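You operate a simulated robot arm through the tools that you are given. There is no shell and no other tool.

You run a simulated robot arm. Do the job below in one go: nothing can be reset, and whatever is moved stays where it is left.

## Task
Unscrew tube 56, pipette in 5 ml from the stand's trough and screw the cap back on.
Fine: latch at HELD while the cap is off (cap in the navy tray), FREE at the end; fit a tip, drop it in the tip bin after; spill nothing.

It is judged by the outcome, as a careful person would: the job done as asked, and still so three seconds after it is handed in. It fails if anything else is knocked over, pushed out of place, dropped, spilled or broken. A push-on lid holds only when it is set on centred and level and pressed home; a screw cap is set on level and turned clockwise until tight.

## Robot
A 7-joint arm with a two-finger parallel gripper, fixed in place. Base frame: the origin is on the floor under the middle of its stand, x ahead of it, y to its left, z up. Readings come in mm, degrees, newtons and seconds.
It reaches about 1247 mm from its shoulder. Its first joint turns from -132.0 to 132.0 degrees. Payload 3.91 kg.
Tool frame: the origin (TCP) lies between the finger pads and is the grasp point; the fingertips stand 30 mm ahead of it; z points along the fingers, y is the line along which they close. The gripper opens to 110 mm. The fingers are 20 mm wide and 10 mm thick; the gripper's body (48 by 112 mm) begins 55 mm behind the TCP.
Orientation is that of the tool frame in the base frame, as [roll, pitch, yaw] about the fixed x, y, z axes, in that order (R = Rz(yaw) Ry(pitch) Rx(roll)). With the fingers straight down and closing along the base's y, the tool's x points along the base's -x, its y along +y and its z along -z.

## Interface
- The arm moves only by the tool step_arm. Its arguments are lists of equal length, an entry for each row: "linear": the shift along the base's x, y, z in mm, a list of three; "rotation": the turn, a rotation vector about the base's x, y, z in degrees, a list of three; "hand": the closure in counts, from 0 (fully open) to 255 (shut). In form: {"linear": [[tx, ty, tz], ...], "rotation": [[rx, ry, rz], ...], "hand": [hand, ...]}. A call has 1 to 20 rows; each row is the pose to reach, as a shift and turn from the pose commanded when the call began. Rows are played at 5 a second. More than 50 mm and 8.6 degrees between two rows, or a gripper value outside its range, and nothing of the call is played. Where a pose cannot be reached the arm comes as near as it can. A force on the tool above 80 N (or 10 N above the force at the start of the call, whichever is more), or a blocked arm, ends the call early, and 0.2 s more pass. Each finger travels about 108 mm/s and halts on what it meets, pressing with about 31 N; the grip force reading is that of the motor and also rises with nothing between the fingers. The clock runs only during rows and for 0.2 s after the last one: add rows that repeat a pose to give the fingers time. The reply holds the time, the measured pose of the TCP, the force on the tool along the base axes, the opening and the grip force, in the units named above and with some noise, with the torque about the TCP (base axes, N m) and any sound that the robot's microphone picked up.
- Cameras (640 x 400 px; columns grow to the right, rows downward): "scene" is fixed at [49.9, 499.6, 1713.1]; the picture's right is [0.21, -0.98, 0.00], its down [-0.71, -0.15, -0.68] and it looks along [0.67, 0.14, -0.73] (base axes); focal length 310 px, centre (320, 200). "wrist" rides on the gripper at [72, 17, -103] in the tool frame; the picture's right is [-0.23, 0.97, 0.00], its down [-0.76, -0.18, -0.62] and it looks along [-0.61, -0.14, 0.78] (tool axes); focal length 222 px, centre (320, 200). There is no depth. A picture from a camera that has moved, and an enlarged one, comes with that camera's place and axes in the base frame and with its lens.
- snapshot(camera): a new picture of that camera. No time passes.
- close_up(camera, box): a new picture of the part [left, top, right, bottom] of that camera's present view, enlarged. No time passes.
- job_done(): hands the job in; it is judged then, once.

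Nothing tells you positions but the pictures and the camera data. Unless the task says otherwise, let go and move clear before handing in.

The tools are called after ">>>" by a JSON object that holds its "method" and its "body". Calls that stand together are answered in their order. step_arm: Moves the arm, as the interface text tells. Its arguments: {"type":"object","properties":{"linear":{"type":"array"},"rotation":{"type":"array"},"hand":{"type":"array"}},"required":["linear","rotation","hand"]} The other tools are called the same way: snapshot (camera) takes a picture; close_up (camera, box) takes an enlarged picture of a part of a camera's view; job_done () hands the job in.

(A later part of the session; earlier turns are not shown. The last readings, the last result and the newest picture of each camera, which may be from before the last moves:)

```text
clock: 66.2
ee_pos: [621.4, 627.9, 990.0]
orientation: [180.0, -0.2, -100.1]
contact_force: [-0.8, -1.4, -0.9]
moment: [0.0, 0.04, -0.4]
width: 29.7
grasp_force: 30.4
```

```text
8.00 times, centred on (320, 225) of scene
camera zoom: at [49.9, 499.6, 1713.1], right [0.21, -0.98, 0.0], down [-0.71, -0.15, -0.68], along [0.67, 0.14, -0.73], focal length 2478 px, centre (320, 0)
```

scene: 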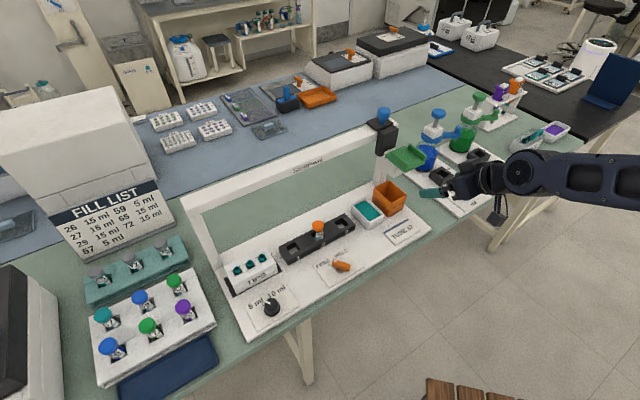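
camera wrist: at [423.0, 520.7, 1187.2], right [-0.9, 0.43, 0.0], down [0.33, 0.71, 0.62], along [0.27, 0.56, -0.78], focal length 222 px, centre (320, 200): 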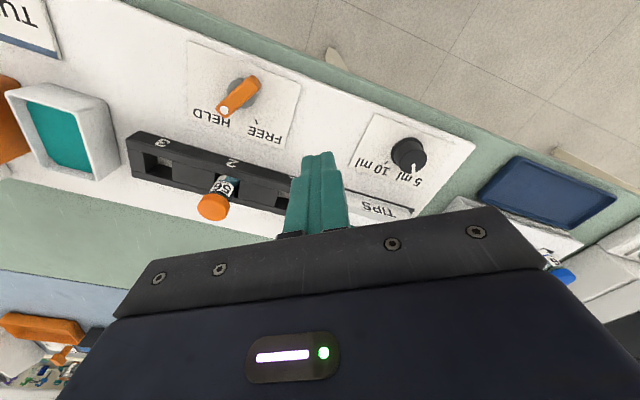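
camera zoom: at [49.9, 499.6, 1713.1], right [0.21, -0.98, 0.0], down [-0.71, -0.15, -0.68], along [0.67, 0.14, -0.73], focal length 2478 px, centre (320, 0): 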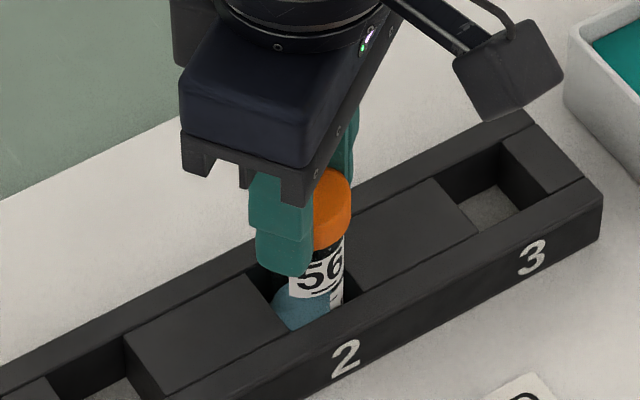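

There's now about 0.4 N·m of resisting torque and the cap hasn't visibly risen, so the higher grip is probably slipping. I'll regrip deeper at the height that worked before and continue turning.

>>> {"method": "step_arm", "body": {"linear": [[0, 0, 0], [0, 0, 0], [0.5, 0.5, -5], [0.5, 0.5, -10], [0.5, 0.5, -10], [0.5, 0.5, -10], [0.5, 0.5, -10], [0.5, 0.5, -10], [0.5, 0.5, -10], [0.5, 0.5, -10], [0.5, 0.5, -10], [0.5, 0.5, -10], [0.5, 0.5, -10]], "rotation": [[0, 0, 0], [0, 0, 0], [0, 0, 0], [0, 0, 0], [0, 0, 0], [0, 0, 0], [0, 0, 0], [0, 0, 6], [0, 0, 12], [0, 0, 18], [0, 0, 24], [0, 0, 30], [0, 0, 30]], "hand": [180, 125, 125, 125, 180, 255, 255, 255, 255, 255, 255, 255, 255]}}

>>> {"method": "close_up", "body": {"camera": "wrist", "box": [230, 100, 410, 230]}}

>>> {"method": "close_up", "body": {"camera": "scene", "box": [290, 200, 350, 250]}}

```text
clock: 69.0
ee_pos: [622.1, 630.6, 981.6]
orientation: [-180.0, 0.0, -70.1]
contact_force: [-15.6, 3.7, 1.0]
moment: [0.02, 0.12, -0.58]
width: 33.2
grasp_force: 30.6
```

```text
3.08 times, centred on (320, 165) of wrist
camera zoom: at [631.0, 555.7, 1084.7], right [-0.99, -0.12, 0.0], down [-0.09, 0.78, 0.62], along [-0.07, 0.62, -0.78], focal length 684 px, centre (320, 308)
```

zoom: 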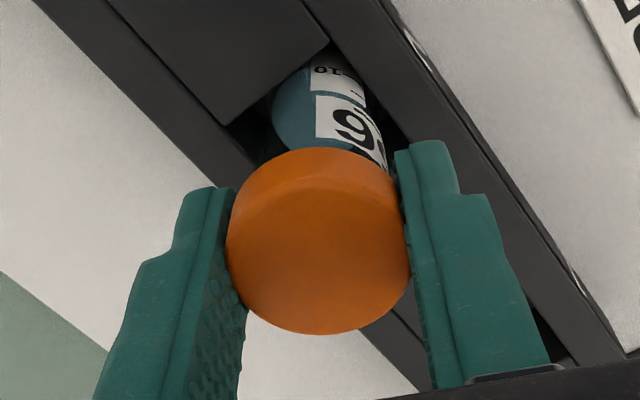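

```text
8.00 times, centred on (320, 225) of scene
camera zoom: at [49.9, 499.6, 1713.1], right [0.21, -0.98, 0.0], down [-0.71, -0.15, -0.68], along [0.67, 0.14, -0.73], focal length 2478 px, centre (320, 0)
```

zoom: 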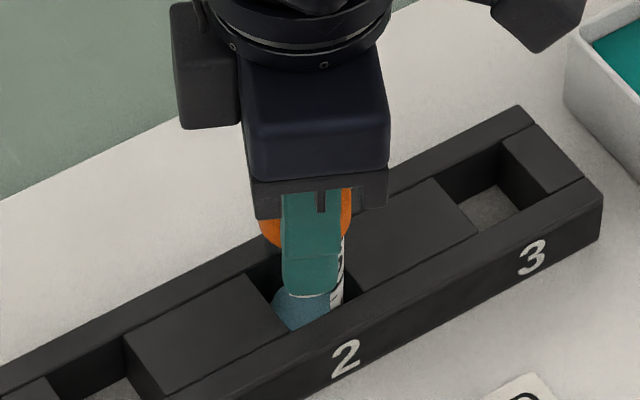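

There's a steady torque of about 0.6 N·m, unlike the first time when it turned freely. I'll open and inspect the cap for tilt or jamming.

>>> {"method": "step_arm", "body": {"linear": [[0, 0, 0], [0, 0, 0], [0, 0, 15], [0, 0, 35]], "rotation": [[0, 0, 0], [0, 0, 0], [0, 0, 0], [0, 0, 0]], "hand": [190, 125, 60, 60]}}

>>> {"method": "close_up", "body": {"camera": "wrist", "box": [270, 60, 370, 160]}}

>>> {"method": "close_up", "body": {"camera": "scene", "box": [295, 210, 345, 250]}}

```text
clock: 70.0
ee_pos: [624.1, 627.9, 1015.3]
orientation: [-180.0, -0.1, -70.2]
contact_force: [-0.7, 0.1, 0.4]
moment: [-0.03, 0.0, -0.01]
width: 84.4
grasp_force: 0.0
```

```text
4.00 times, centred on (320, 110) of wrist
camera zoom: at [632.4, 554.2, 1118.9], right [-0.99, -0.12, 0.0], down [-0.09, 0.78, 0.62], along [-0.07, 0.62, -0.78], focal length 888 px, centre (320, 560)
```

zoom: 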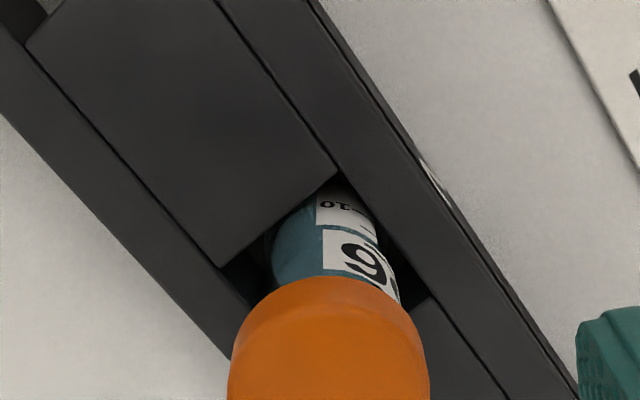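

```text
10.00 times, centred on (320, 230) of scene
camera zoom: at [49.9, 499.6, 1713.1], right [0.21, -0.98, 0.0], down [-0.71, -0.15, -0.68], along [0.67, 0.14, -0.73], focal length 3097 px, centre (320, -100)
```

zoom: 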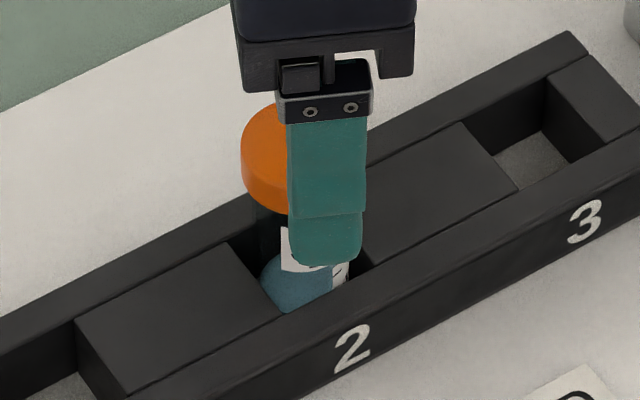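

>>> {"method": "step_arm", "body": {"linear": [[0, 0, 20], [-10, -10, 40], [-25, -25, 55], [-40, -40, 60], [-55, -55, 60], [-70, -70, 60], [-80, -80, 60], [-90, -90, 60]], "rotation": [[0, 0, -8], [0, 0, -16], [0, 0, -24], [0, 0, -32], [0, 0, -40], [0, 0, -48], [0, 0, -56], [0, 0, -64]], "hand": [60, 0, 0, 0, 0, 0, 0, 0]}}

>>> {"method": "snapshot", "body": {"camera": "wrist"}}

>>> {"method": "close_up", "body": {"camera": "wrist", "box": [280, 120, 360, 220]}}

>>> {"method": "close_up", "body": {"camera": "scene", "box": [295, 210, 345, 250]}}

```text
clock: 71.8
ee_pos: [532.3, 538.8, 1078.0]
orientation: [-179.9, -0.1, -134.3]
contact_force: [0.1, 0.6, -0.2]
moment: [0.04, 0.05, 0.0]
width: 109.5
grasp_force: 0.1
```

```text
taken
camera wrist: at [470.5, 498.1, 1180.3], right [-0.54, 0.84, 0.0], down [0.66, 0.42, 0.62], along [0.52, 0.33, -0.78], focal length 222 px, centre (320, 200)
```

wrist: 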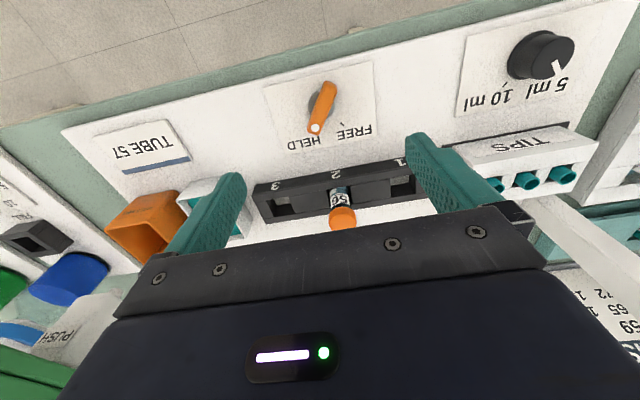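

```text
4.00 times, centred on (320, 170) of wrist
camera zoom: at [470.5, 498.1, 1180.3], right [-0.54, 0.84, 0.0], down [0.66, 0.42, 0.62], along [0.52, 0.33, -0.78], focal length 888 px, centre (320, 320)
```

zoom: 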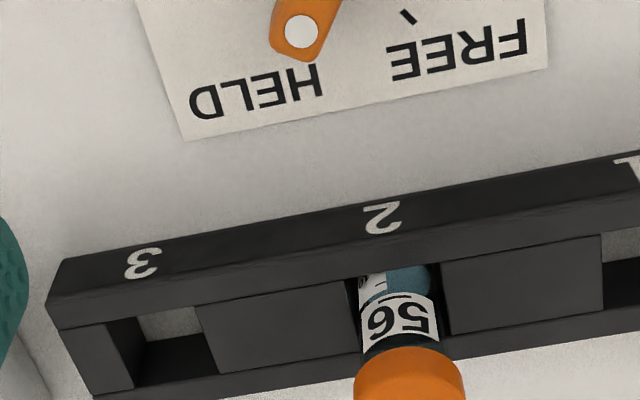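

```text
10.00 times, centred on (320, 230) of scene
camera zoom: at [49.9, 499.6, 1713.1], right [0.21, -0.98, 0.0], down [-0.71, -0.15, -0.68], along [0.67, 0.14, -0.73], focal length 3097 px, centre (320, -100)
```

zoom: 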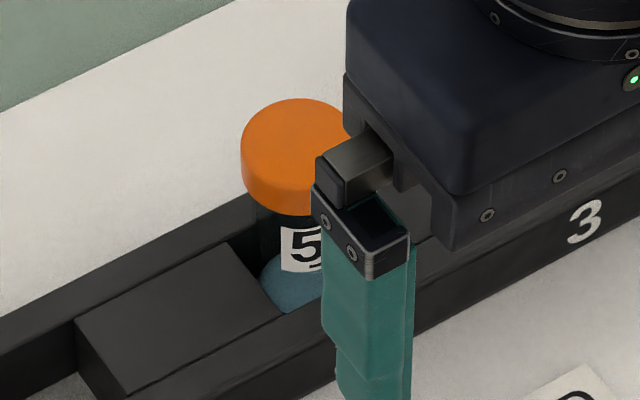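

The cap looks level and only about 1 mm above its tight height, so the thread has simply re-engaged. I'll repeat the first unscrewing exactly: same yaw of 117°, same depth of z≈981, well centred.

>>> {"method": "step_arm", "body": {"linear": [[7, 7, 0], [14, 14, 0], [21, 21, 0], [28, 28, 0], [36, 36, 0], [43, 44, 0], [50, 51, 0], [57, 58, 0], [64, 65, 0], [71, 73, 0], [78, 80, 0], [85, 87, 0], [89.3, 91, 0], [89.3, 91, 0]], "rotation": [[0, 0, -8.4], [0, 0, -16.8], [0, 0, -25.2], [0, 0, -33.6], [0, 0, -42], [0, 0, -50.4], [0, 0, -58.8], [0, 0, -67.2], [0, 0, -75.6], [0, 0, -84], [0, 0, -92.4], [0, 0, -100.8], [0, 0, -108.7], [0, 0, -108.7]], "hand": [125, 125, 125, 125, 125, 125, 125, 125, 125, 125, 125, 125, 125, 125]}}

>>> {"method": "close_up", "body": {"camera": "wrist", "box": [260, 80, 390, 165]}}

>>> {"method": "close_up", "body": {"camera": "scene", "box": [295, 210, 345, 250]}}

```text
clock: 74.8
ee_pos: [622.3, 631.4, 1077.7]
orientation: [179.9, 0.0, 116.9]
contact_force: [1.1, 0.2, -0.5]
moment: [-0.01, -0.02, 0.01]
width: 56.3
grasp_force: 0.1
```

```text
4.71 times, centred on (325, 122) of wrist
camera zoom: at [604.6, 702.1, 1180.8], right [0.97, 0.24, 0.0], down [0.19, -0.76, 0.62], along [0.15, -0.6, -0.78], focal length 1045 px, centre (296, 565)
```

zoom: 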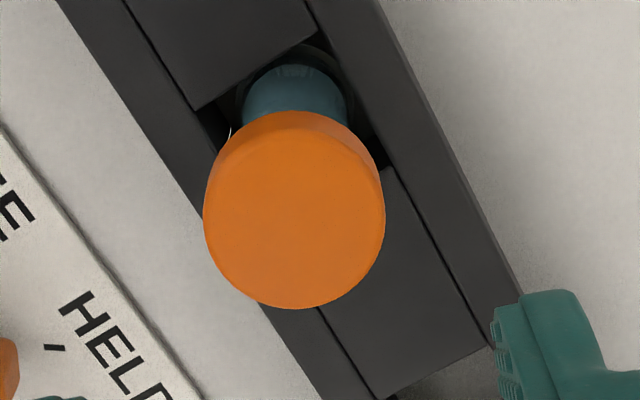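

```text
10.00 times, centred on (320, 230) of scene
camera zoom: at [49.9, 499.6, 1713.1], right [0.21, -0.98, 0.0], down [-0.71, -0.15, -0.68], along [0.67, 0.14, -0.73], focal length 3097 px, centre (320, -100)
```

zoom: 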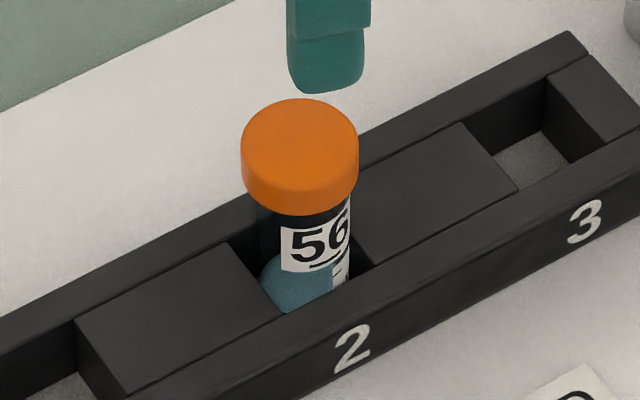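

The cap is level and about 1.3 mm above its original height. I'll descend to z≈981 with a small y correction and grip.

>>> {"method": "step_arm", "body": {"linear": [[0.3, -1.5, -25], [0.3, -1.5, -50], [0.3, -1.5, -75], [0.3, -1.5, -97], [0.3, -1.5, -97], [0.3, -1.5, -97], [0.3, -1.5, -97], [0.3, -1.5, -97]], "rotation": [[0, 0, 0], [0, 0, 0], [0, 0, 0], [0, 0, 0], [0, 0, 0], [0, 0, 0], [0, 0, 0], [0, 0, 0]], "hand": [125, 125, 125, 125, 160, 200, 255, 255]}}

>>> {"method": "close_up", "body": {"camera": "wrist", "box": [230, 100, 410, 230]}}

```text
clock: 76.6
ee_pos: [621.4, 628.7, 979.5]
orientation: [179.9, 0.0, 117.0]
contact_force: [-7.2, -4.9, 0.6]
moment: [-0.09, 0.14, 0.01]
width: 31.0
grasp_force: 31.2
```

```text
3.08 times, centred on (320, 165) of wrist
camera zoom: at [604.5, 701.5, 1083.3], right [0.97, 0.24, 0.0], down [0.19, -0.76, 0.62], along [0.15, -0.6, -0.78], focal length 684 px, centre (320, 308)
```

zoom: 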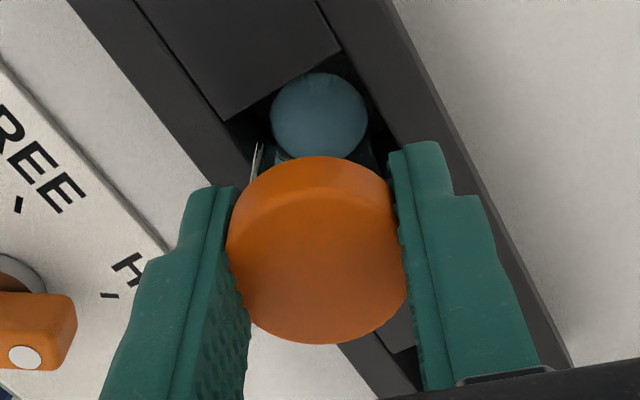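

>>> {"method": "step_arm", "body": {"linear": [[-0.6, -0.4, 0], [-0.6, -0.4, 0], [-0.6, -0.4, 0], [-0.6, -0.4, 0], [-0.6, -0.4, 0]], "rotation": [[0, 0, 0], [0, 0, 6], [0, 0, 12], [0, 0, 18], [0, 0, 24]], "hand": [255, 255, 255, 255, 255]}}

>>> {"method": "close_up", "body": {"camera": "scene", "box": [295, 210, 345, 250]}}

```text
clock: 77.8
ee_pos: [622.0, 630.2, 979.4]
orientation: [-179.9, -0.1, 141.3]
contact_force: [0.0, -0.7, 2.8]
moment: [-0.03, 0.06, -0.63]
width: 31.6
grasp_force: 31.0
```

```text
10.00 times, centred on (320, 230) of scene
camera zoom: at [49.9, 499.6, 1713.1], right [0.21, -0.98, 0.0], down [-0.71, -0.15, -0.68], along [0.67, 0.14, -0.73], focal length 3097 px, centre (320, -100)
```

zoom: 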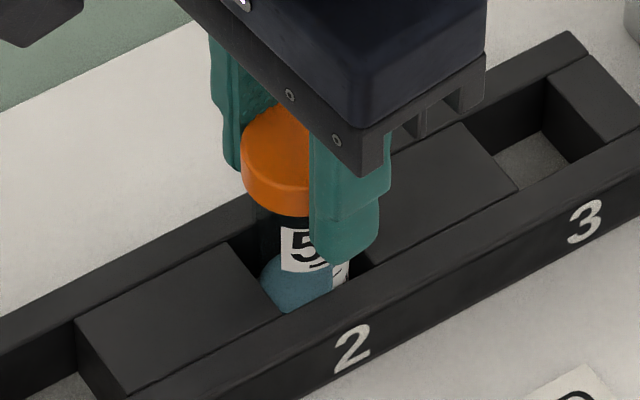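

The same torque of about 0.6 N·m shows up, so the grip is slipping on a stuck cap. I'll turn the other way a little to learn whether it moves clockwise.

>>> {"method": "step_arm", "body": {"linear": [[0, 0, 0], [0, 0, 0], [0, 0, 0], [0, 0, 0]], "rotation": [[0, 0, -6], [0, 0, -12], [0, 0, -18], [0, 0, -24]], "hand": [255, 255, 255, 255]}}

>>> {"method": "close_up", "body": {"camera": "wrist", "box": [230, 100, 410, 230]}}

```text
clock: 78.8
ee_pos: [621.6, 628.9, 980.2]
orientation: [-180.0, 0.0, 117.0]
contact_force: [3.9, 5.3, 0.0]
moment: [0.06, -0.08, -0.01]
width: 30.8
grasp_force: 31.0
```

```text
3.08 times, centred on (320, 165) of wrist
camera zoom: at [604.0, 700.8, 1082.8], right [0.97, 0.24, 0.0], down [0.19, -0.76, 0.62], along [0.15, -0.6, -0.78], focal length 684 px, centre (320, 308)
```

zoom: 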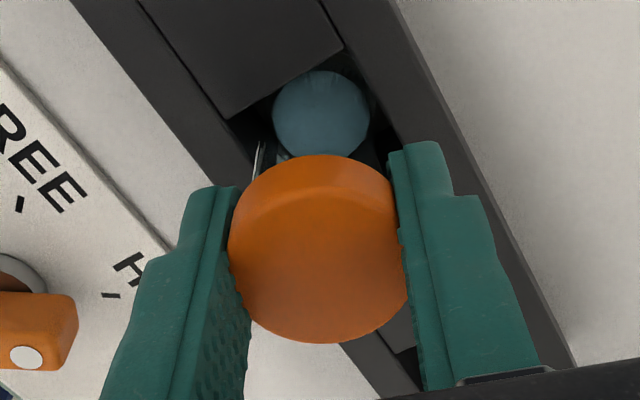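

Turning back clockwise unloads it fully, so this may just be thread friction rather than a jam. I'll make a full counter-clockwise stroke and compare cap height before and after.

>>> {"method": "step_arm", "body": {"linear": [[0.3, 0.3, 0.1], [0.3, 0.3, 0.2], [0.3, 0.3, 0.3], [0.3, 0.3, 0.4], [0.3, 0.3, 0.5], [0.3, 0.3, 0.6], [0.3, 0.3, 0.7], [0.3, 0.3, 0.8], [0.3, 0.3, 0.9], [0.3, 0.3, 1], [0.3, 0.3, 1.1], [0.3, 0.3, 1.2], [0.3, 0.3, 1.3], [0.3, 0.3, 1.4], [0.3, 0.3, 1.5], [0.3, 0.3, 1.6], [0.3, 0.3, 1.7], [0.3, 0.3, 1.8], [0.3, 0.3, 1.9], [0.3, 0.3, 2]], "rotation": [[0, 0, 8], [0, 0, 16], [0, 0, 24], [0, 0, 32], [0, 0, 40], [0, 0, 48], [0, 0, 56], [0, 0, 64], [0, 0, 72], [0, 0, 80], [0, 0, 88], [0, 0, 96], [0, 0, 104], [0, 0, 112], [0, 0, 120], [0, 0, 128], [0, 0, 136], [0, 0, 144], [0, 0, 152], [0, 0, 160]], "hand": [255, 255, 255, 255, 255, 255, 255, 255, 255, 255, 255, 255, 255, 255, 255, 255, 255, 255, 255, 255]}}

>>> {"method": "close_up", "body": {"camera": "wrist", "box": [230, 100, 410, 230]}}

>>> {"method": "close_up", "body": {"camera": "scene", "box": [295, 210, 345, 250]}}

```text
clock: 83.0
ee_pos: [622.1, 629.2, 982.5]
orientation: [179.9, 0.0, -82.8]
contact_force: [-1.0, -0.2, -0.4]
moment: [0.02, 0.0, 0.0]
width: 31.0
grasp_force: 31.4
```

```text
3.08 times, centred on (320, 165) of wrist
camera zoom: at [614.5, 555.0, 1084.6], right [-0.99, 0.1, 0.0], down [0.08, 0.78, 0.62], along [0.06, 0.62, -0.78], focal length 684 px, centre (320, 308)
```

zoom: 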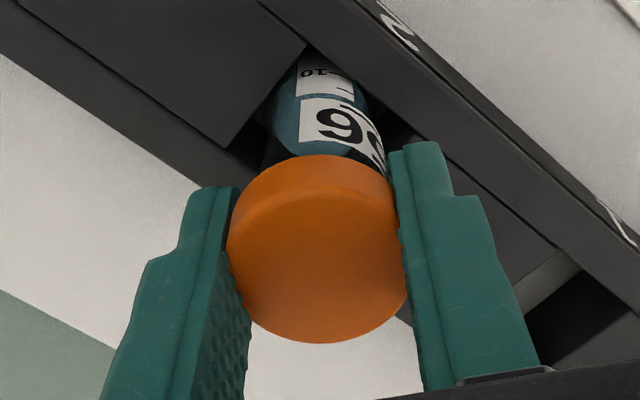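

```text
10.00 times, centred on (320, 230) of scene
camera zoom: at [49.9, 499.6, 1713.1], right [0.21, -0.98, 0.0], down [-0.71, -0.15, -0.68], along [0.67, 0.14, -0.73], focal length 3097 px, centre (320, -100)
```

zoom: 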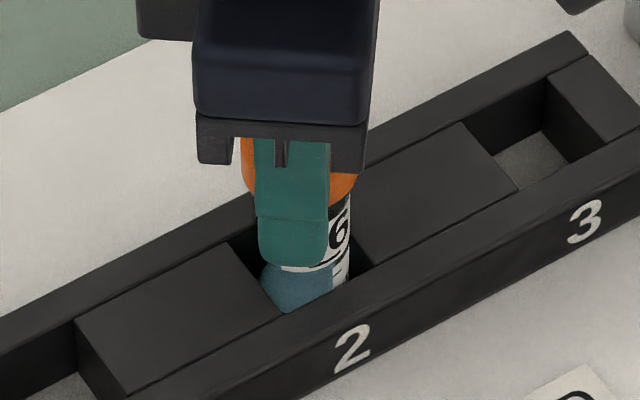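

Torque is back to zero and the cap rose with the gripper, so it broke free and is turning. I'll finish this stroke, then regrip higher while the thread still carries the cap.

>>> {"method": "step_arm", "body": {"linear": [[0, 0, 0.1], [0, 0, 0.2], [0, 0, 0.3], [0, 0, 0.4], [0, 0, 0.5], [0, 0, 0.6], [0, 0, 0.6], [0, 0, 0.6]], "rotation": [[0, 0, 8.4], [0, 0, 16.8], [0, 0, 25.2], [0, 0, 33.6], [0, 0, 42], [0, 0, 49], [0, 0, 49], [0, 0, 49]], "hand": [255, 255, 255, 255, 255, 255, 190, 125]}}

>>> {"method": "close_up", "body": {"camera": "wrist", "box": [230, 100, 410, 230]}}

>>> {"method": "close_up", "body": {"camera": "scene", "box": [295, 210, 345, 250]}}

```text
clock: 84.8
ee_pos: [623.0, 630.6, 982.2]
orientation: [180.0, 0.0, -33.9]
contact_force: [0.0, 0.0, -0.2]
moment: [-0.03, -0.04, 0.0]
width: 56.2
grasp_force: 0.1
```

```text
3.08 times, centred on (320, 165) of wrist
camera zoom: at [672.8, 575.0, 1084.9], right [-0.73, -0.68, 0.0], down [-0.53, 0.57, 0.62], along [-0.42, 0.46, -0.78], focal length 684 px, centre (320, 308)
```

zoom: 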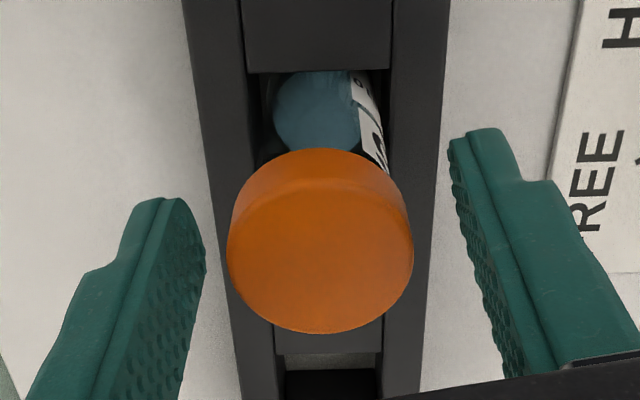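

```text
10.00 times, centred on (320, 230) of scene
camera zoom: at [49.9, 499.6, 1713.1], right [0.21, -0.98, 0.0], down [-0.71, -0.15, -0.68], along [0.67, 0.14, -0.73], focal length 3097 px, centre (320, -100)
```

zoom: 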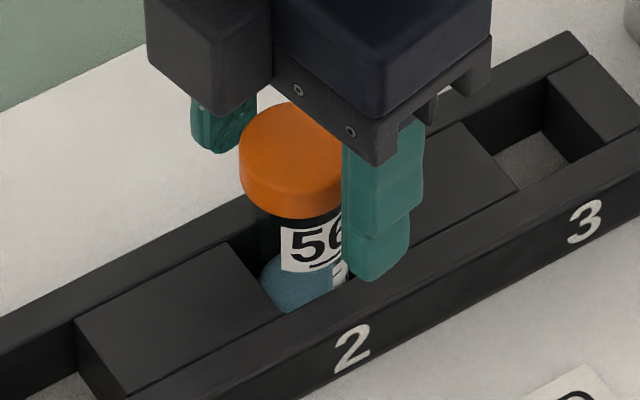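

When I opened, the cap settled back to its seat, so it must be unscrewed and lifted in one continuous hold. I'll rewind the wrist and grip at a compromise height of about z 985.

>>> {"method": "step_arm", "body": {"linear": [[0, 0, 1], [0, 0, 2], [0, 0, 2.5], [0, 0, 2.5], [0, 0, 2.5], [0, 0, 2.5], [0, 0, 2.5], [0, 0, 2.5], [0, 0, 2.5], [0, 0, 2.5], [0, 0, 2.5], [0, 0, 2.5], [0, 0, 2.5], [0, 0, 2.5], [0, 0, 2.5], [0, 0, 2.5], [0, 0, 2.5], [0, 0, 2.5], [0, 0, 2.5], [0, 0, 2.5]], "rotation": [[0, 0, -8.4], [0, 0, -16.8], [0, 0, -25.2], [0, 0, -33.6], [0, 0, -42], [0, 0, -50.4], [0, 0, -58.8], [0, 0, -67.2], [0, 0, -75.6], [0, 0, -84], [0, 0, -92.4], [0, 0, -100.8], [0, 0, -109.2], [0, 0, -117.6], [0, 0, -126], [0, 0, -134.4], [0, 0, -142.8], [0, 0, -151.2], [0, 0, -159.6], [0, 0, -168]], "hand": [125, 125, 125, 125, 125, 125, 125, 125, 125, 125, 125, 125, 125, 125, 125, 125, 125, 125, 125, 125]}}

>>> {"method": "step_arm", "body": {"linear": [[0, 0, 0], [0, 0, 0], [0, 0, 0], [0, 0, 0], [0, 0, 0], [0, 0, 0], [0, 0, 0], [0, 0, 0], [0, 0, 0]], "rotation": [[0, 0, -8.2], [0, 0, -16.4], [0, 0, -24.6], [0, 0, -32.8], [0, 0, -41], [0, 0, -41], [0, 0, -41], [0, 0, -41], [0, 0, -41]], "hand": [125, 125, 125, 125, 125, 160, 200, 255, 255]}}

>>> {"method": "close_up", "body": {"camera": "wrist", "box": [230, 100, 410, 230]}}

```text
clock: 89.0
ee_pos: [623.0, 627.7, 984.7]
orientation: [-179.9, 0.0, 158.1]
contact_force: [0.7, -0.8, 0.1]
moment: [-0.02, 0.02, 0.0]
width: 56.1
grasp_force: 0.2
```

```text
clock: 91.0
ee_pos: [622.8, 628.4, 984.5]
orientation: [180.0, 0.0, 117.1]
contact_force: [0.0, -0.2, -0.7]
moment: [0.01, 0.0, -0.03]
width: 31.5
grasp_force: 31.0
```

```text
3.08 times, centred on (320, 165) of wrist
camera zoom: at [604.7, 700.6, 1087.8], right [0.97, 0.24, 0.0], down [0.19, -0.76, 0.62], along [0.15, -0.6, -0.78], focal length 684 px, centre (320, 308)
```

zoom: 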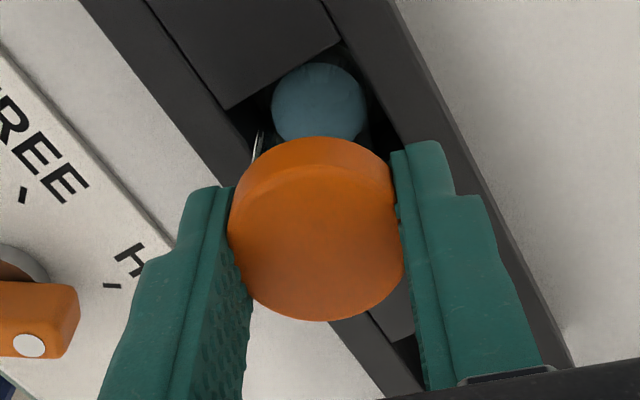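

The grip is well centred with no side load, and the cap sits at its seat height. I'll test a 2 mm lift to see whether the thread re-engaged.

>>> {"method": "step_arm", "body": {"linear": [[0, 0, 1], [0, 0, 2], [0, 0, 2]], "rotation": [[0, 0, 0], [0, 0, 0], [0, 0, 0]], "hand": [255, 255, 255]}}

>>> {"method": "close_up", "body": {"camera": "wrist", "box": [230, 100, 410, 230]}}

```text
clock: 91.8
ee_pos: [623.4, 628.0, 986.7]
orientation: [180.0, 0.1, 117.2]
contact_force: [0.0, 0.4, -0.2]
moment: [0.03, 0.02, 0.01]
width: 31.4
grasp_force: 31.5
```

```text
3.08 times, centred on (320, 165) of wrist
camera zoom: at [604.3, 700.6, 1089.7], right [0.97, 0.24, 0.0], down [0.19, -0.76, 0.62], along [0.15, -0.6, -0.78], focal length 684 px, centre (320, 308)
```

zoom: 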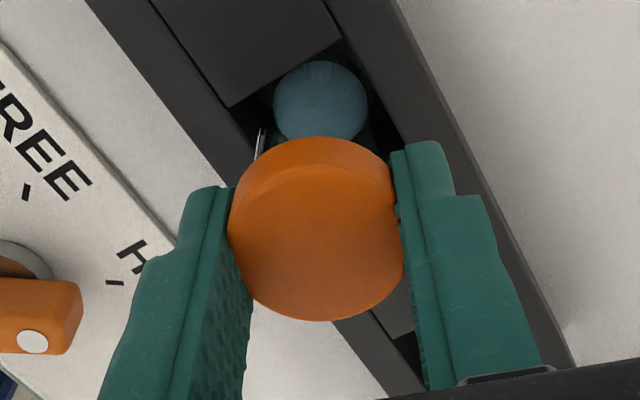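

The cap lifted freely this time. I'll raise it straight up and confirm the grip before travelling.

>>> {"method": "step_arm", "body": {"linear": [[0, 0, 5], [0, 0, 12], [0, 0, 22], [0, 0, 35], [0, 0, 50], [0, 0, 70]], "rotation": [[0, 0, 0], [0, 0, 0], [0, 0, 0], [0, 0, 0], [0, 0, 0], [0, 0, 0]], "hand": [255, 255, 255, 255, 255, 255]}}

>>> {"method": "close_up", "body": {"camera": "wrist", "box": [230, 60, 410, 230]}}

>>> {"method": "close_up", "body": {"camera": "scene", "box": [290, 190, 350, 250]}}

```text
clock: 93.2
ee_pos: [621.6, 628.9, 1055.9]
orientation: [-179.9, 0.1, 117.1]
contact_force: [0.1, -0.3, -0.3]
moment: [-0.05, 0.01, -0.01]
width: 31.8
grasp_force: 30.3
```

```text
2.35 times, centred on (320, 145) of wrist
camera zoom: at [603.6, 700.6, 1159.9], right [0.97, 0.24, 0.0], down [0.19, -0.76, 0.62], along [0.15, -0.6, -0.78], focal length 523 px, centre (320, 329)
```

zoom: 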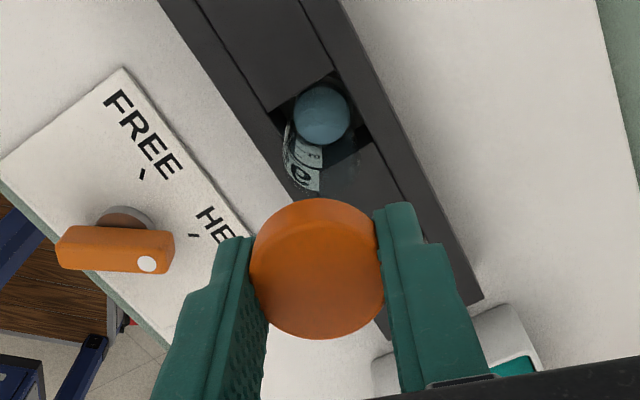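

```text
6.67 times, centred on (320, 220) of scene
camera zoom: at [49.9, 499.6, 1713.1], right [0.21, -0.98, 0.0], down [-0.71, -0.15, -0.68], along [0.67, 0.14, -0.73], focal length 2065 px, centre (320, 67)
```

zoom: 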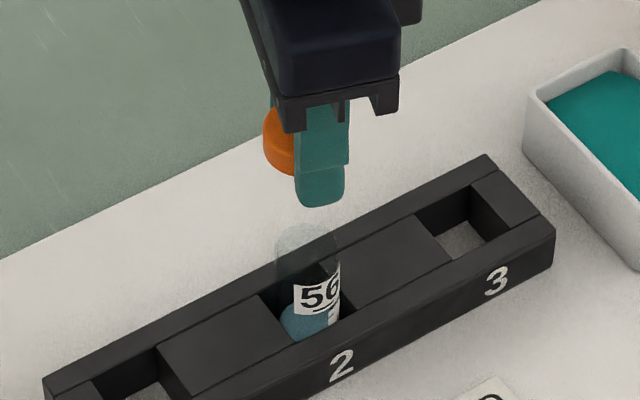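

The cap is off and the open tube stands undisturbed. I'll carry the cap round the front of the stand towards the navy tray.

>>> {"method": "step_arm", "body": {"linear": [[0, 0, 15], [-8, -8, 30], [-20, -20, 30], [-35, -35, 30], [-50, -50, 30], [-65, -65, 30], [-80, -75, 30], [-100, -80, 30], [-120, -80, 30], [-140, -75, 30], [-160, -60, 30], [-180, -40, 30], [-205, -15, 30], [-230, 10, 30], [-255, 35, 30], [-280, 60, 30], [-305, 85, 30], [-330, 110, 30], [-355, 135, 30], [-375, 160, 30]], "rotation": [[0, 0, 0], [0, 0, 8], [0, 0, 16], [0, 0, 24], [0, 0, 32], [0, 0, 40], [0, 0, 48], [0, 0, 56], [0, 0, 64], [0, 0, 72], [0, 0, 80], [0, 0, 88], [0, 0, 96], [0, 0, 104], [0, 0, 112], [0, 0, 120], [0, 0, 128], [0, 0, 134], [0, 0, 138], [0, 0, 141]], "hand": [255, 255, 255, 255, 255, 255, 255, 255, 255, 255, 255, 255, 255, 255, 255, 255, 255, 255, 255, 255]}}

>>> {"method": "snapshot", "body": {"camera": "wrist"}}

>>> {"method": "snapshot", "body": {"camera": "scene"}}

```text
clock: 97.4
ee_pos: [249.8, 788.5, 1087.0]
orientation: [180.0, 0.0, -102.0]
contact_force: [-0.6, -0.2, 0.5]
moment: [0.02, 0.02, -0.01]
width: 31.6
grasp_force: 31.1
```

```text
taken
camera wrist: at [217.5, 721.2, 1191.1], right [-0.91, 0.42, 0.0], down [0.33, 0.71, 0.62], along [0.26, 0.56, -0.78], focal length 222 px, centre (320, 200)
```

wrist: 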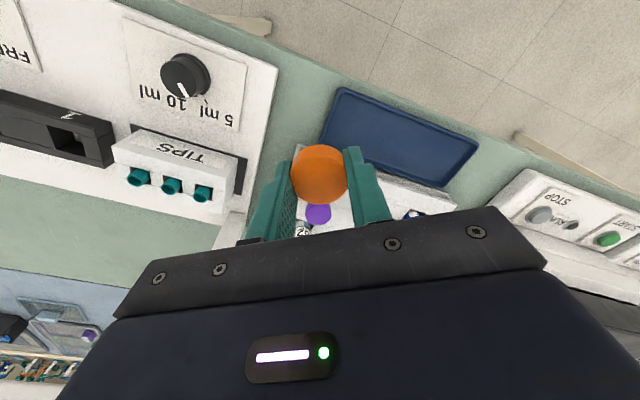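

```text
taken
```

scene: 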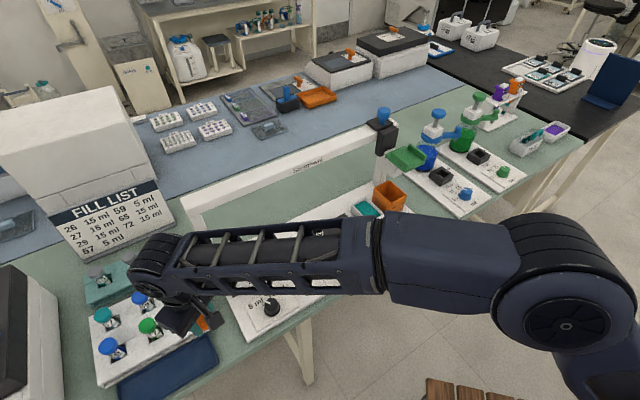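

The tray spans roughly (224, 787) to (125, 1004), with a rack of capped tubes just behind it. I'll aim for about (194, 857) and align the fingers with the tray's long side to stay clear of the rack.

>>> {"method": "step_arm", "body": {"linear": [[-14, 17, 0], [-28, 35, 0], [-42, 52, 0], [-55, 69, 0], [-55, 69, 0]], "rotation": [[0, 0, -8.2], [0, 0, -16.5], [0, 0, -24.7], [0, 0, -33], [0, 0, -33]], "hand": [255, 255, 255, 255, 255]}}

>>> {"method": "snapshot", "body": {"camera": "wrist"}}

>>> {"method": "close_up", "body": {"camera": "scene", "box": [70, 220, 270, 400]}}

```text
clock: 98.6
ee_pos: [192.9, 857.9, 1086.4]
orientation: [180.0, 0.0, -135.0]
contact_force: [0.4, -0.6, -0.4]
moment: [0.03, 0.03, 0.0]
width: 31.6
grasp_force: 31.1
```

```text
taken
camera wrist: at [129.4, 817.5, 1189.3], right [-0.53, 0.85, 0.0], down [0.66, 0.41, 0.62], along [0.53, 0.33, -0.78], focal length 222 px, centre (320, 200)
```

wrist: 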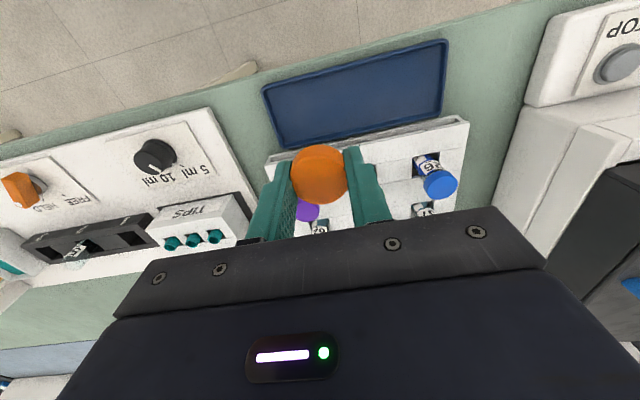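

```text
2.22 times, centred on (170, 310) of scene
camera zoom: at [49.9, 499.6, 1713.1], right [0.21, -0.98, 0.0], down [-0.71, -0.15, -0.68], along [0.67, 0.14, -0.73], focal length 688 px, centre (653, -44)
```

zoom: 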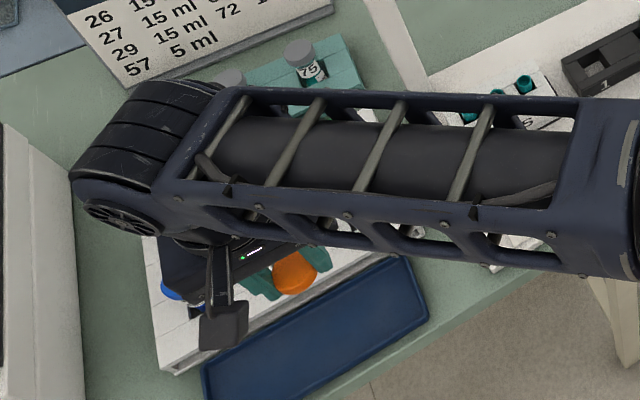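

The tool is over the tray, about 10 mm forward of its centreline and well clear of the rack. I'll descend towards the tray floor.

>>> {"method": "step_arm", "body": {"linear": [[0, 0, -35], [0, 0, -70], [0, 0, -105], [0, 0, -135], [0, 0, -155], [0, 0, -155]], "rotation": [[0, 0, 0], [0, 0, 0], [0, 0, 0], [0, 0, 0], [0, 0, 0], [0, 0, 0]], "hand": [255, 255, 255, 255, 255, 255]}}

>>> {"method": "snapshot", "body": {"camera": "wrist"}}

>>> {"method": "close_up", "body": {"camera": "scene", "box": [90, 300, 250, 400]}}

```text
clock: 100.0
ee_pos: [191.1, 857.7, 930.5]
orientation: [-179.9, 0.0, -134.8]
contact_force: [-0.5, 0.7, 0.3]
moment: [-0.02, 0.02, 0.03]
width: 31.8
grasp_force: 31.1
```

```text
taken
camera wrist: at [128.6, 818.2, 1033.9], right [-0.53, 0.85, 0.0], down [0.66, 0.41, 0.62], along [0.53, 0.33, -0.78], focal length 222 px, centre (320, 200)
```

wrist: 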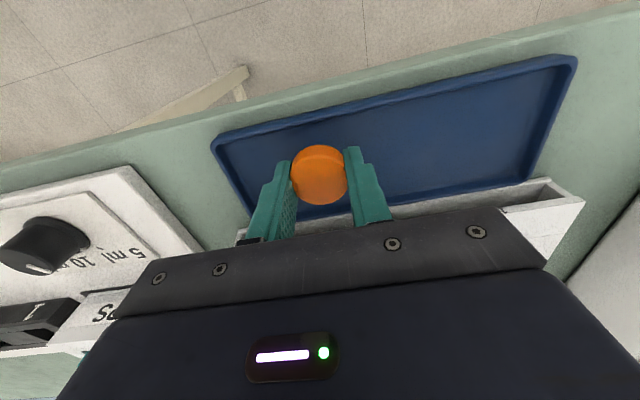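

```text
4.00 times, centred on (170, 350) of scene
camera zoom: at [49.9, 499.6, 1713.1], right [0.21, -0.98, 0.0], down [-0.71, -0.15, -0.68], along [0.67, 0.14, -0.73], focal length 1239 px, centre (920, -400)
```

zoom: 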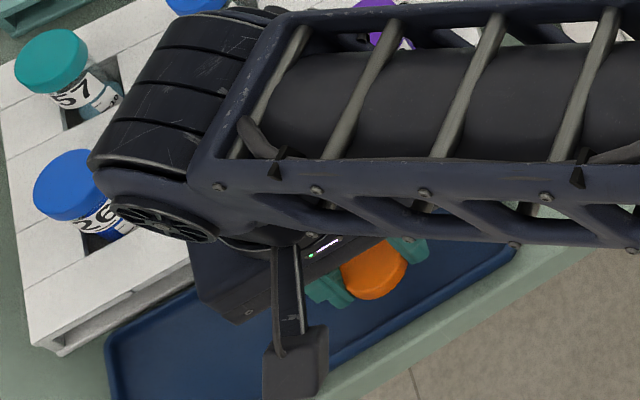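

>>> {"method": "close_up", "body": {"camera": "wrist", "box": [230, 90, 430, 230]}}

>>> {"method": "step_arm", "body": {"linear": [[0, 0, -2], [0, 0, -4], [0, 0, -6], [0, 0, -6]], "rotation": [[0, 0, 0], [0, 0, 0], [0, 0, 0], [0, 0, 0]], "hand": [255, 255, 255, 255]}}

```text
2.86 times, centred on (330, 160) of wrist
camera zoom: at [128.6, 818.2, 1033.9], right [-0.53, 0.85, 0.0], down [0.66, 0.41, 0.62], along [0.53, 0.33, -0.78], focal length 635 px, centre (291, 314)
```

zoom: 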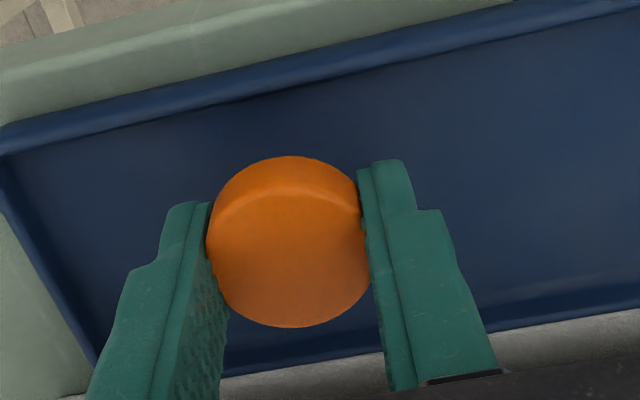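

```text
clock: 101.0
ee_pos: [192.9, 858.2, 925.2]
orientation: [-179.9, 0.0, -134.9]
contact_force: [-0.4, 0.6, 0.0]
moment: [-0.02, -0.02, 0.04]
width: 31.3
grasp_force: 31.0
```

No contact yet. I'll continue down in small steps until the fingertips just reach the tray floor.

>>> {"method": "step_arm", "body": {"linear": [[0, 0, -1.5], [0, 0, -3], [0, 0, -4], [0, 0, -4]], "rotation": [[0, 0, 0], [0, 0, 0], [0, 0, 0], [0, 0, 0]], "hand": [255, 255, 255, 255]}}

```text
clock: 102.0
ee_pos: [192.0, 858.5, 922.0]
orientation: [-180.0, 0.0, -134.9]
contact_force: [0.0, 0.6, 0.0]
moment: [0.01, 0.01, -0.01]
width: 31.6
grasp_force: 31.4
```

>>> {"method": "step_arm", "body": {"linear": [[0, 0, -1.5], [0, 0, -3], [0, 0, -3]], "rotation": [[0, 0, 0], [0, 0, 0], [0, 0, 0]], "hand": [255, 255, 255]}}

>>> {"method": "close_up", "body": {"camera": "wrist", "box": [230, 90, 430, 230]}}

```text
clock: 102.8
ee_pos: [192.1, 858.1, 917.9]
orientation: [-180.0, 0.0, -134.8]
contact_force: [-0.3, -0.1, 0.3]
moment: [-0.02, 0.01, 0.0]
width: 31.4
grasp_force: 31.2
```

```text
2.86 times, centred on (330, 160) of wrist
camera zoom: at [129.3, 818.1, 1021.6], right [-0.53, 0.85, 0.0], down [0.66, 0.41, 0.62], along [0.53, 0.33, -0.78], focal length 635 px, centre (291, 314)
```

zoom: 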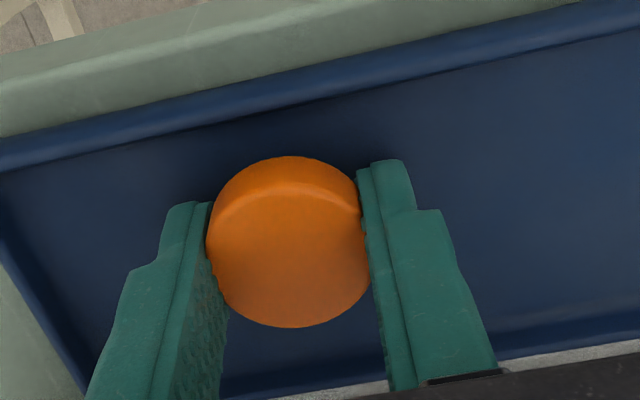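

>>> {"method": "step_arm", "body": {"linear": [[0, 0, -1.5], [0, 0, -3], [0, 0, -3]], "rotation": [[0, 0, 0], [0, 0, 0], [0, 0, 0]], "hand": [255, 255, 255]}}

>>> {"method": "close_up", "body": {"camera": "scene", "box": [150, 330, 230, 400]}}

```text
clock: 103.6
ee_pos: [193.0, 857.2, 915.4]
orientation: [180.0, 0.0, -134.9]
contact_force: [-0.4, 0.7, 0.5]
moment: [0.01, -0.02, 0.03]
width: 31.8
grasp_force: 30.7
```

```text
5.71 times, centred on (190, 365) of scene
camera zoom: at [49.9, 499.6, 1713.1], right [0.21, -0.98, 0.0], down [-0.71, -0.15, -0.68], along [0.67, 0.14, -0.73], focal length 1770 px, centre (1063, -743)
```

zoom: 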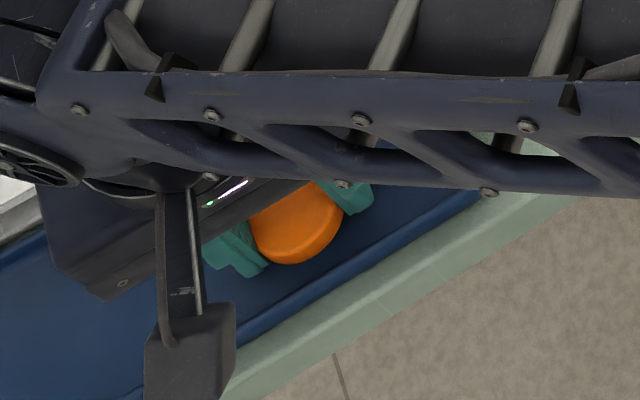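

>>> {"method": "step_arm", "body": {"linear": [[0, 0, -1.5], [0, 0, -3], [0, 0, -3]], "rotation": [[0, 0, 0], [0, 0, 0], [0, 0, 0]], "hand": [255, 255, 255]}}

>>> {"method": "close_up", "body": {"camera": "wrist", "box": [230, 90, 430, 230]}}

```text
clock: 104.4
ee_pos: [192.1, 857.4, 914.6]
orientation: [179.9, 0.0, -135.0]
contact_force: [0.9, -3.0, 30.3]
moment: [-0.67, -0.37, 0.02]
width: 31.7
grasp_force: 31.7
```

```text
2.86 times, centred on (330, 160) of wrist
camera zoom: at [129.4, 817.7, 1018.2], right [-0.53, 0.85, 0.0], down [0.66, 0.41, 0.62], along [0.53, 0.33, -0.78], focal length 635 px, centre (291, 314)
```

zoom: 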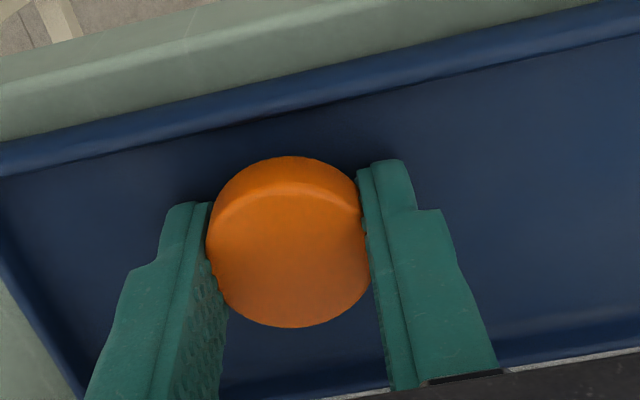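

The fingertips reached the tray floor at a tool height of about 915. I'll ease off the pressure and open slowly so the cap slides down gently.

>>> {"method": "step_arm", "body": {"linear": [[0, 0, 1.5], [0, 0, 3], [0, 0, 3], [0, 0, 3], [0, 0, 3], [0, 0, 3], [0, 0, 3], [0, 0, 3], [0, 0, 3], [0, 0, 3], [0, 0, 3]], "rotation": [[0, 0, 0], [0, 0, 0], [0, 0, 0], [0, 0, 0], [0, 0, 0], [0, 0, 0], [0, 0, 0], [0, 0, 0], [0, 0, 0], [0, 0, 0], [0, 0, 0]], "hand": [255, 255, 190, 184, 181, 178, 175, 172, 168, 160, 140]}}

>>> {"method": "close_up", "body": {"camera": "wrist", "box": [230, 90, 430, 230]}}

```text
clock: 106.8
ee_pos: [191.2, 858.3, 914.2]
orientation: [180.0, -0.1, -134.9]
contact_force: [-1.1, -0.2, -0.7]
moment: [-0.03, -0.02, 0.04]
width: 49.4
grasp_force: 0.1
```

```text
2.86 times, centred on (330, 160) of wrist
camera zoom: at [128.8, 818.3, 1018.7], right [-0.53, 0.85, 0.0], down [0.66, 0.41, 0.62], along [0.53, 0.33, -0.78], focal length 635 px, centre (291, 314)
```

zoom: 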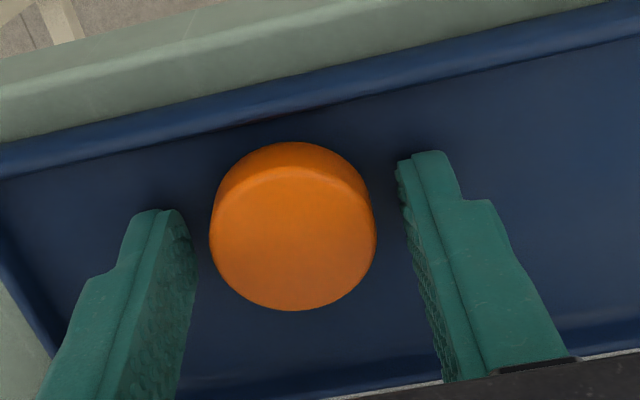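

The cap is sitting upright on the tray floor around (191.6, 857.3). I'll retreat upwards and move to a viewpoint over the right part of the stand to measure the carriage, trough, bin and tips.

>>> {"method": "step_arm", "body": {"linear": [[0, 0, 40], [0, 0, 85], [0, 0, 130], [0, 0, 180], [28, -33, 195], [58, -66, 210], [87, -99, 225], [116, -132, 240], [145, -165, 255], [174, -198, 265], [203, -231, 275], [231, -264, 285], [260, -297, 290], [290, -325, 300], [320, -353, 310], [350, -381, 320], [380, -409, 330], [408, -437, 335]], "rotation": [[0, 0, 0], [0, 0, 0], [0, 0, 0], [0, 0, 0], [0, 0, 0], [0, 0, 0], [0, 0, 0], [0, 0, 0], [0, 0, 0], [0, 0, 0], [0, 0, 0], [0, 0, 0], [0, 0, 0], [0, 0, 0], [0, 0, 0], [0, 0, 0], [0, 0, 0], [0, 0, 0]], "hand": [140, 120, 60, 0, 0, 0, 0, 0, 0, 0, 0, 0, 0, 0, 0, 0, 0, 0]}}

>>> {"method": "snapshot", "body": {"camera": "wrist"}}

>>> {"method": "close_up", "body": {"camera": "scene", "box": [110, 310, 230, 400]}}

```text
clock: 110.6
ee_pos: [598.9, 422.1, 1251.0]
orientation: [-180.0, 0.0, -134.9]
contact_force: [-1.1, 0.6, 0.5]
moment: [-0.02, -0.01, -0.03]
width: 110.0
grasp_force: 0.0
```

```text
taken
camera wrist: at [536.5, 381.3, 1353.9], right [-0.53, 0.85, 0.0], down [0.66, 0.41, 0.62], along [0.53, 0.33, -0.78], focal length 222 px, centre (320, 200)
```

wrist: 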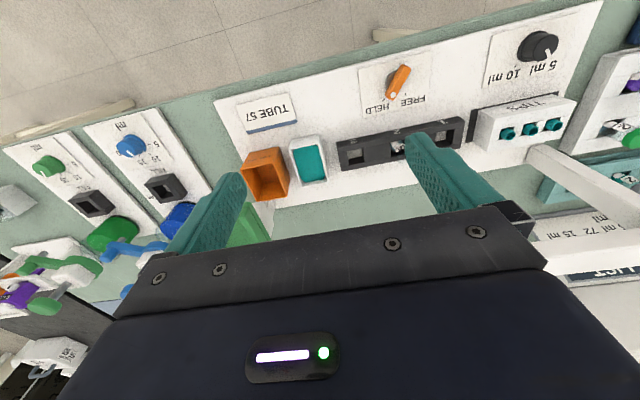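

```text
4.44 times, centred on (170, 355) of scene
camera zoom: at [49.9, 499.6, 1713.1], right [0.21, -0.98, 0.0], down [-0.71, -0.15, -0.68], along [0.67, 0.14, -0.73], focal length 1376 px, centre (987, -489)
```

zoom: 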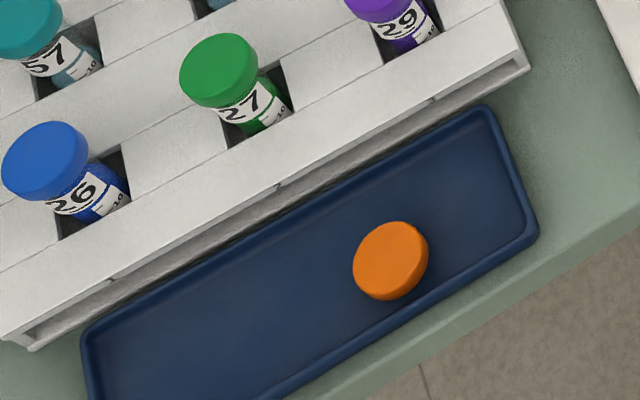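

The cap rests safely in the navy tray. I'll zoom in on the bin, trough, slots and tips to get their positions along the rail.

>>> {"method": "close_up", "body": {"camera": "wrist", "box": [230, 110, 350, 210]}}

>>> {"method": "close_up", "body": {"camera": "wrist", "box": [330, 100, 470, 180]}}

>>> {"method": "close_up", "body": {"camera": "wrist", "box": [460, 80, 600, 170]}}

>>> {"method": "close_up", "body": {"camera": "scene", "box": [200, 180, 440, 320]}}

```text
4.00 times, centred on (290, 160) of wrist
camera zoom: at [536.5, 381.3, 1353.9], right [-0.53, 0.85, 0.0], down [0.66, 0.41, 0.62], along [0.53, 0.33, -0.78], focal length 888 px, centre (440, 360)
```

zoom: 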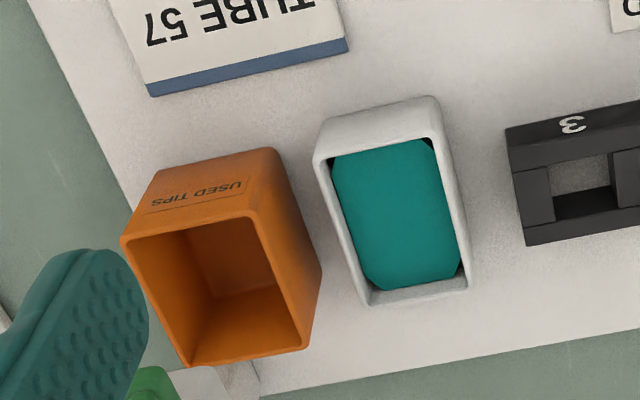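

```text
4.57 times, centred on (400, 140) of wrist
camera zoom: at [536.5, 381.3, 1353.9], right [-0.53, 0.85, 0.0], down [0.66, 0.41, 0.62], along [0.53, 0.33, -0.78], focal length 1015 px, centre (-46, 474)
```

zoom: 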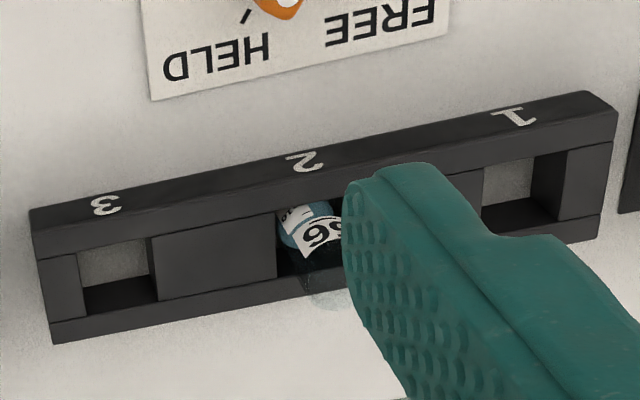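

```text
4.44 times, centred on (530, 125) of wrist
camera zoom: at [536.5, 381.3, 1353.9], right [-0.53, 0.85, 0.0], down [0.66, 0.41, 0.62], along [0.53, 0.33, -0.78], focal length 987 px, centre (-613, 533)
```

zoom: 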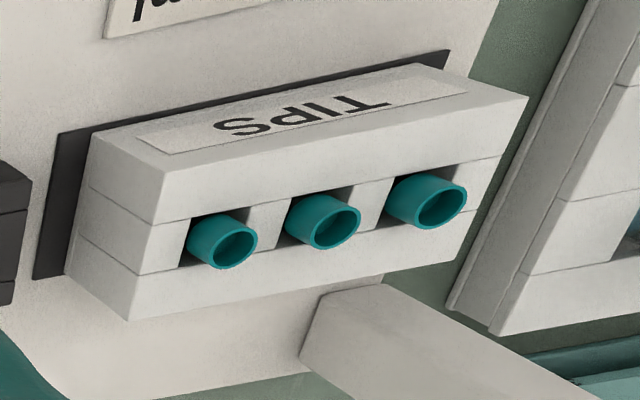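

```text
2.67 times, centred on (320, 250) of scene
camera zoom: at [49.9, 499.6, 1713.1], right [0.21, -0.98, 0.0], down [-0.71, -0.15, -0.68], along [0.67, 0.14, -0.73], focal length 826 px, centre (320, 67)
```

zoom: 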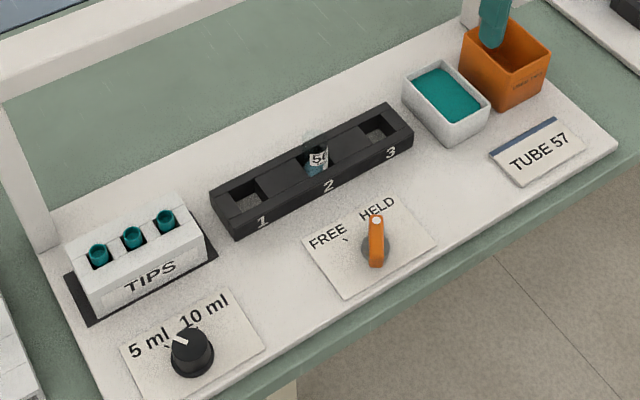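

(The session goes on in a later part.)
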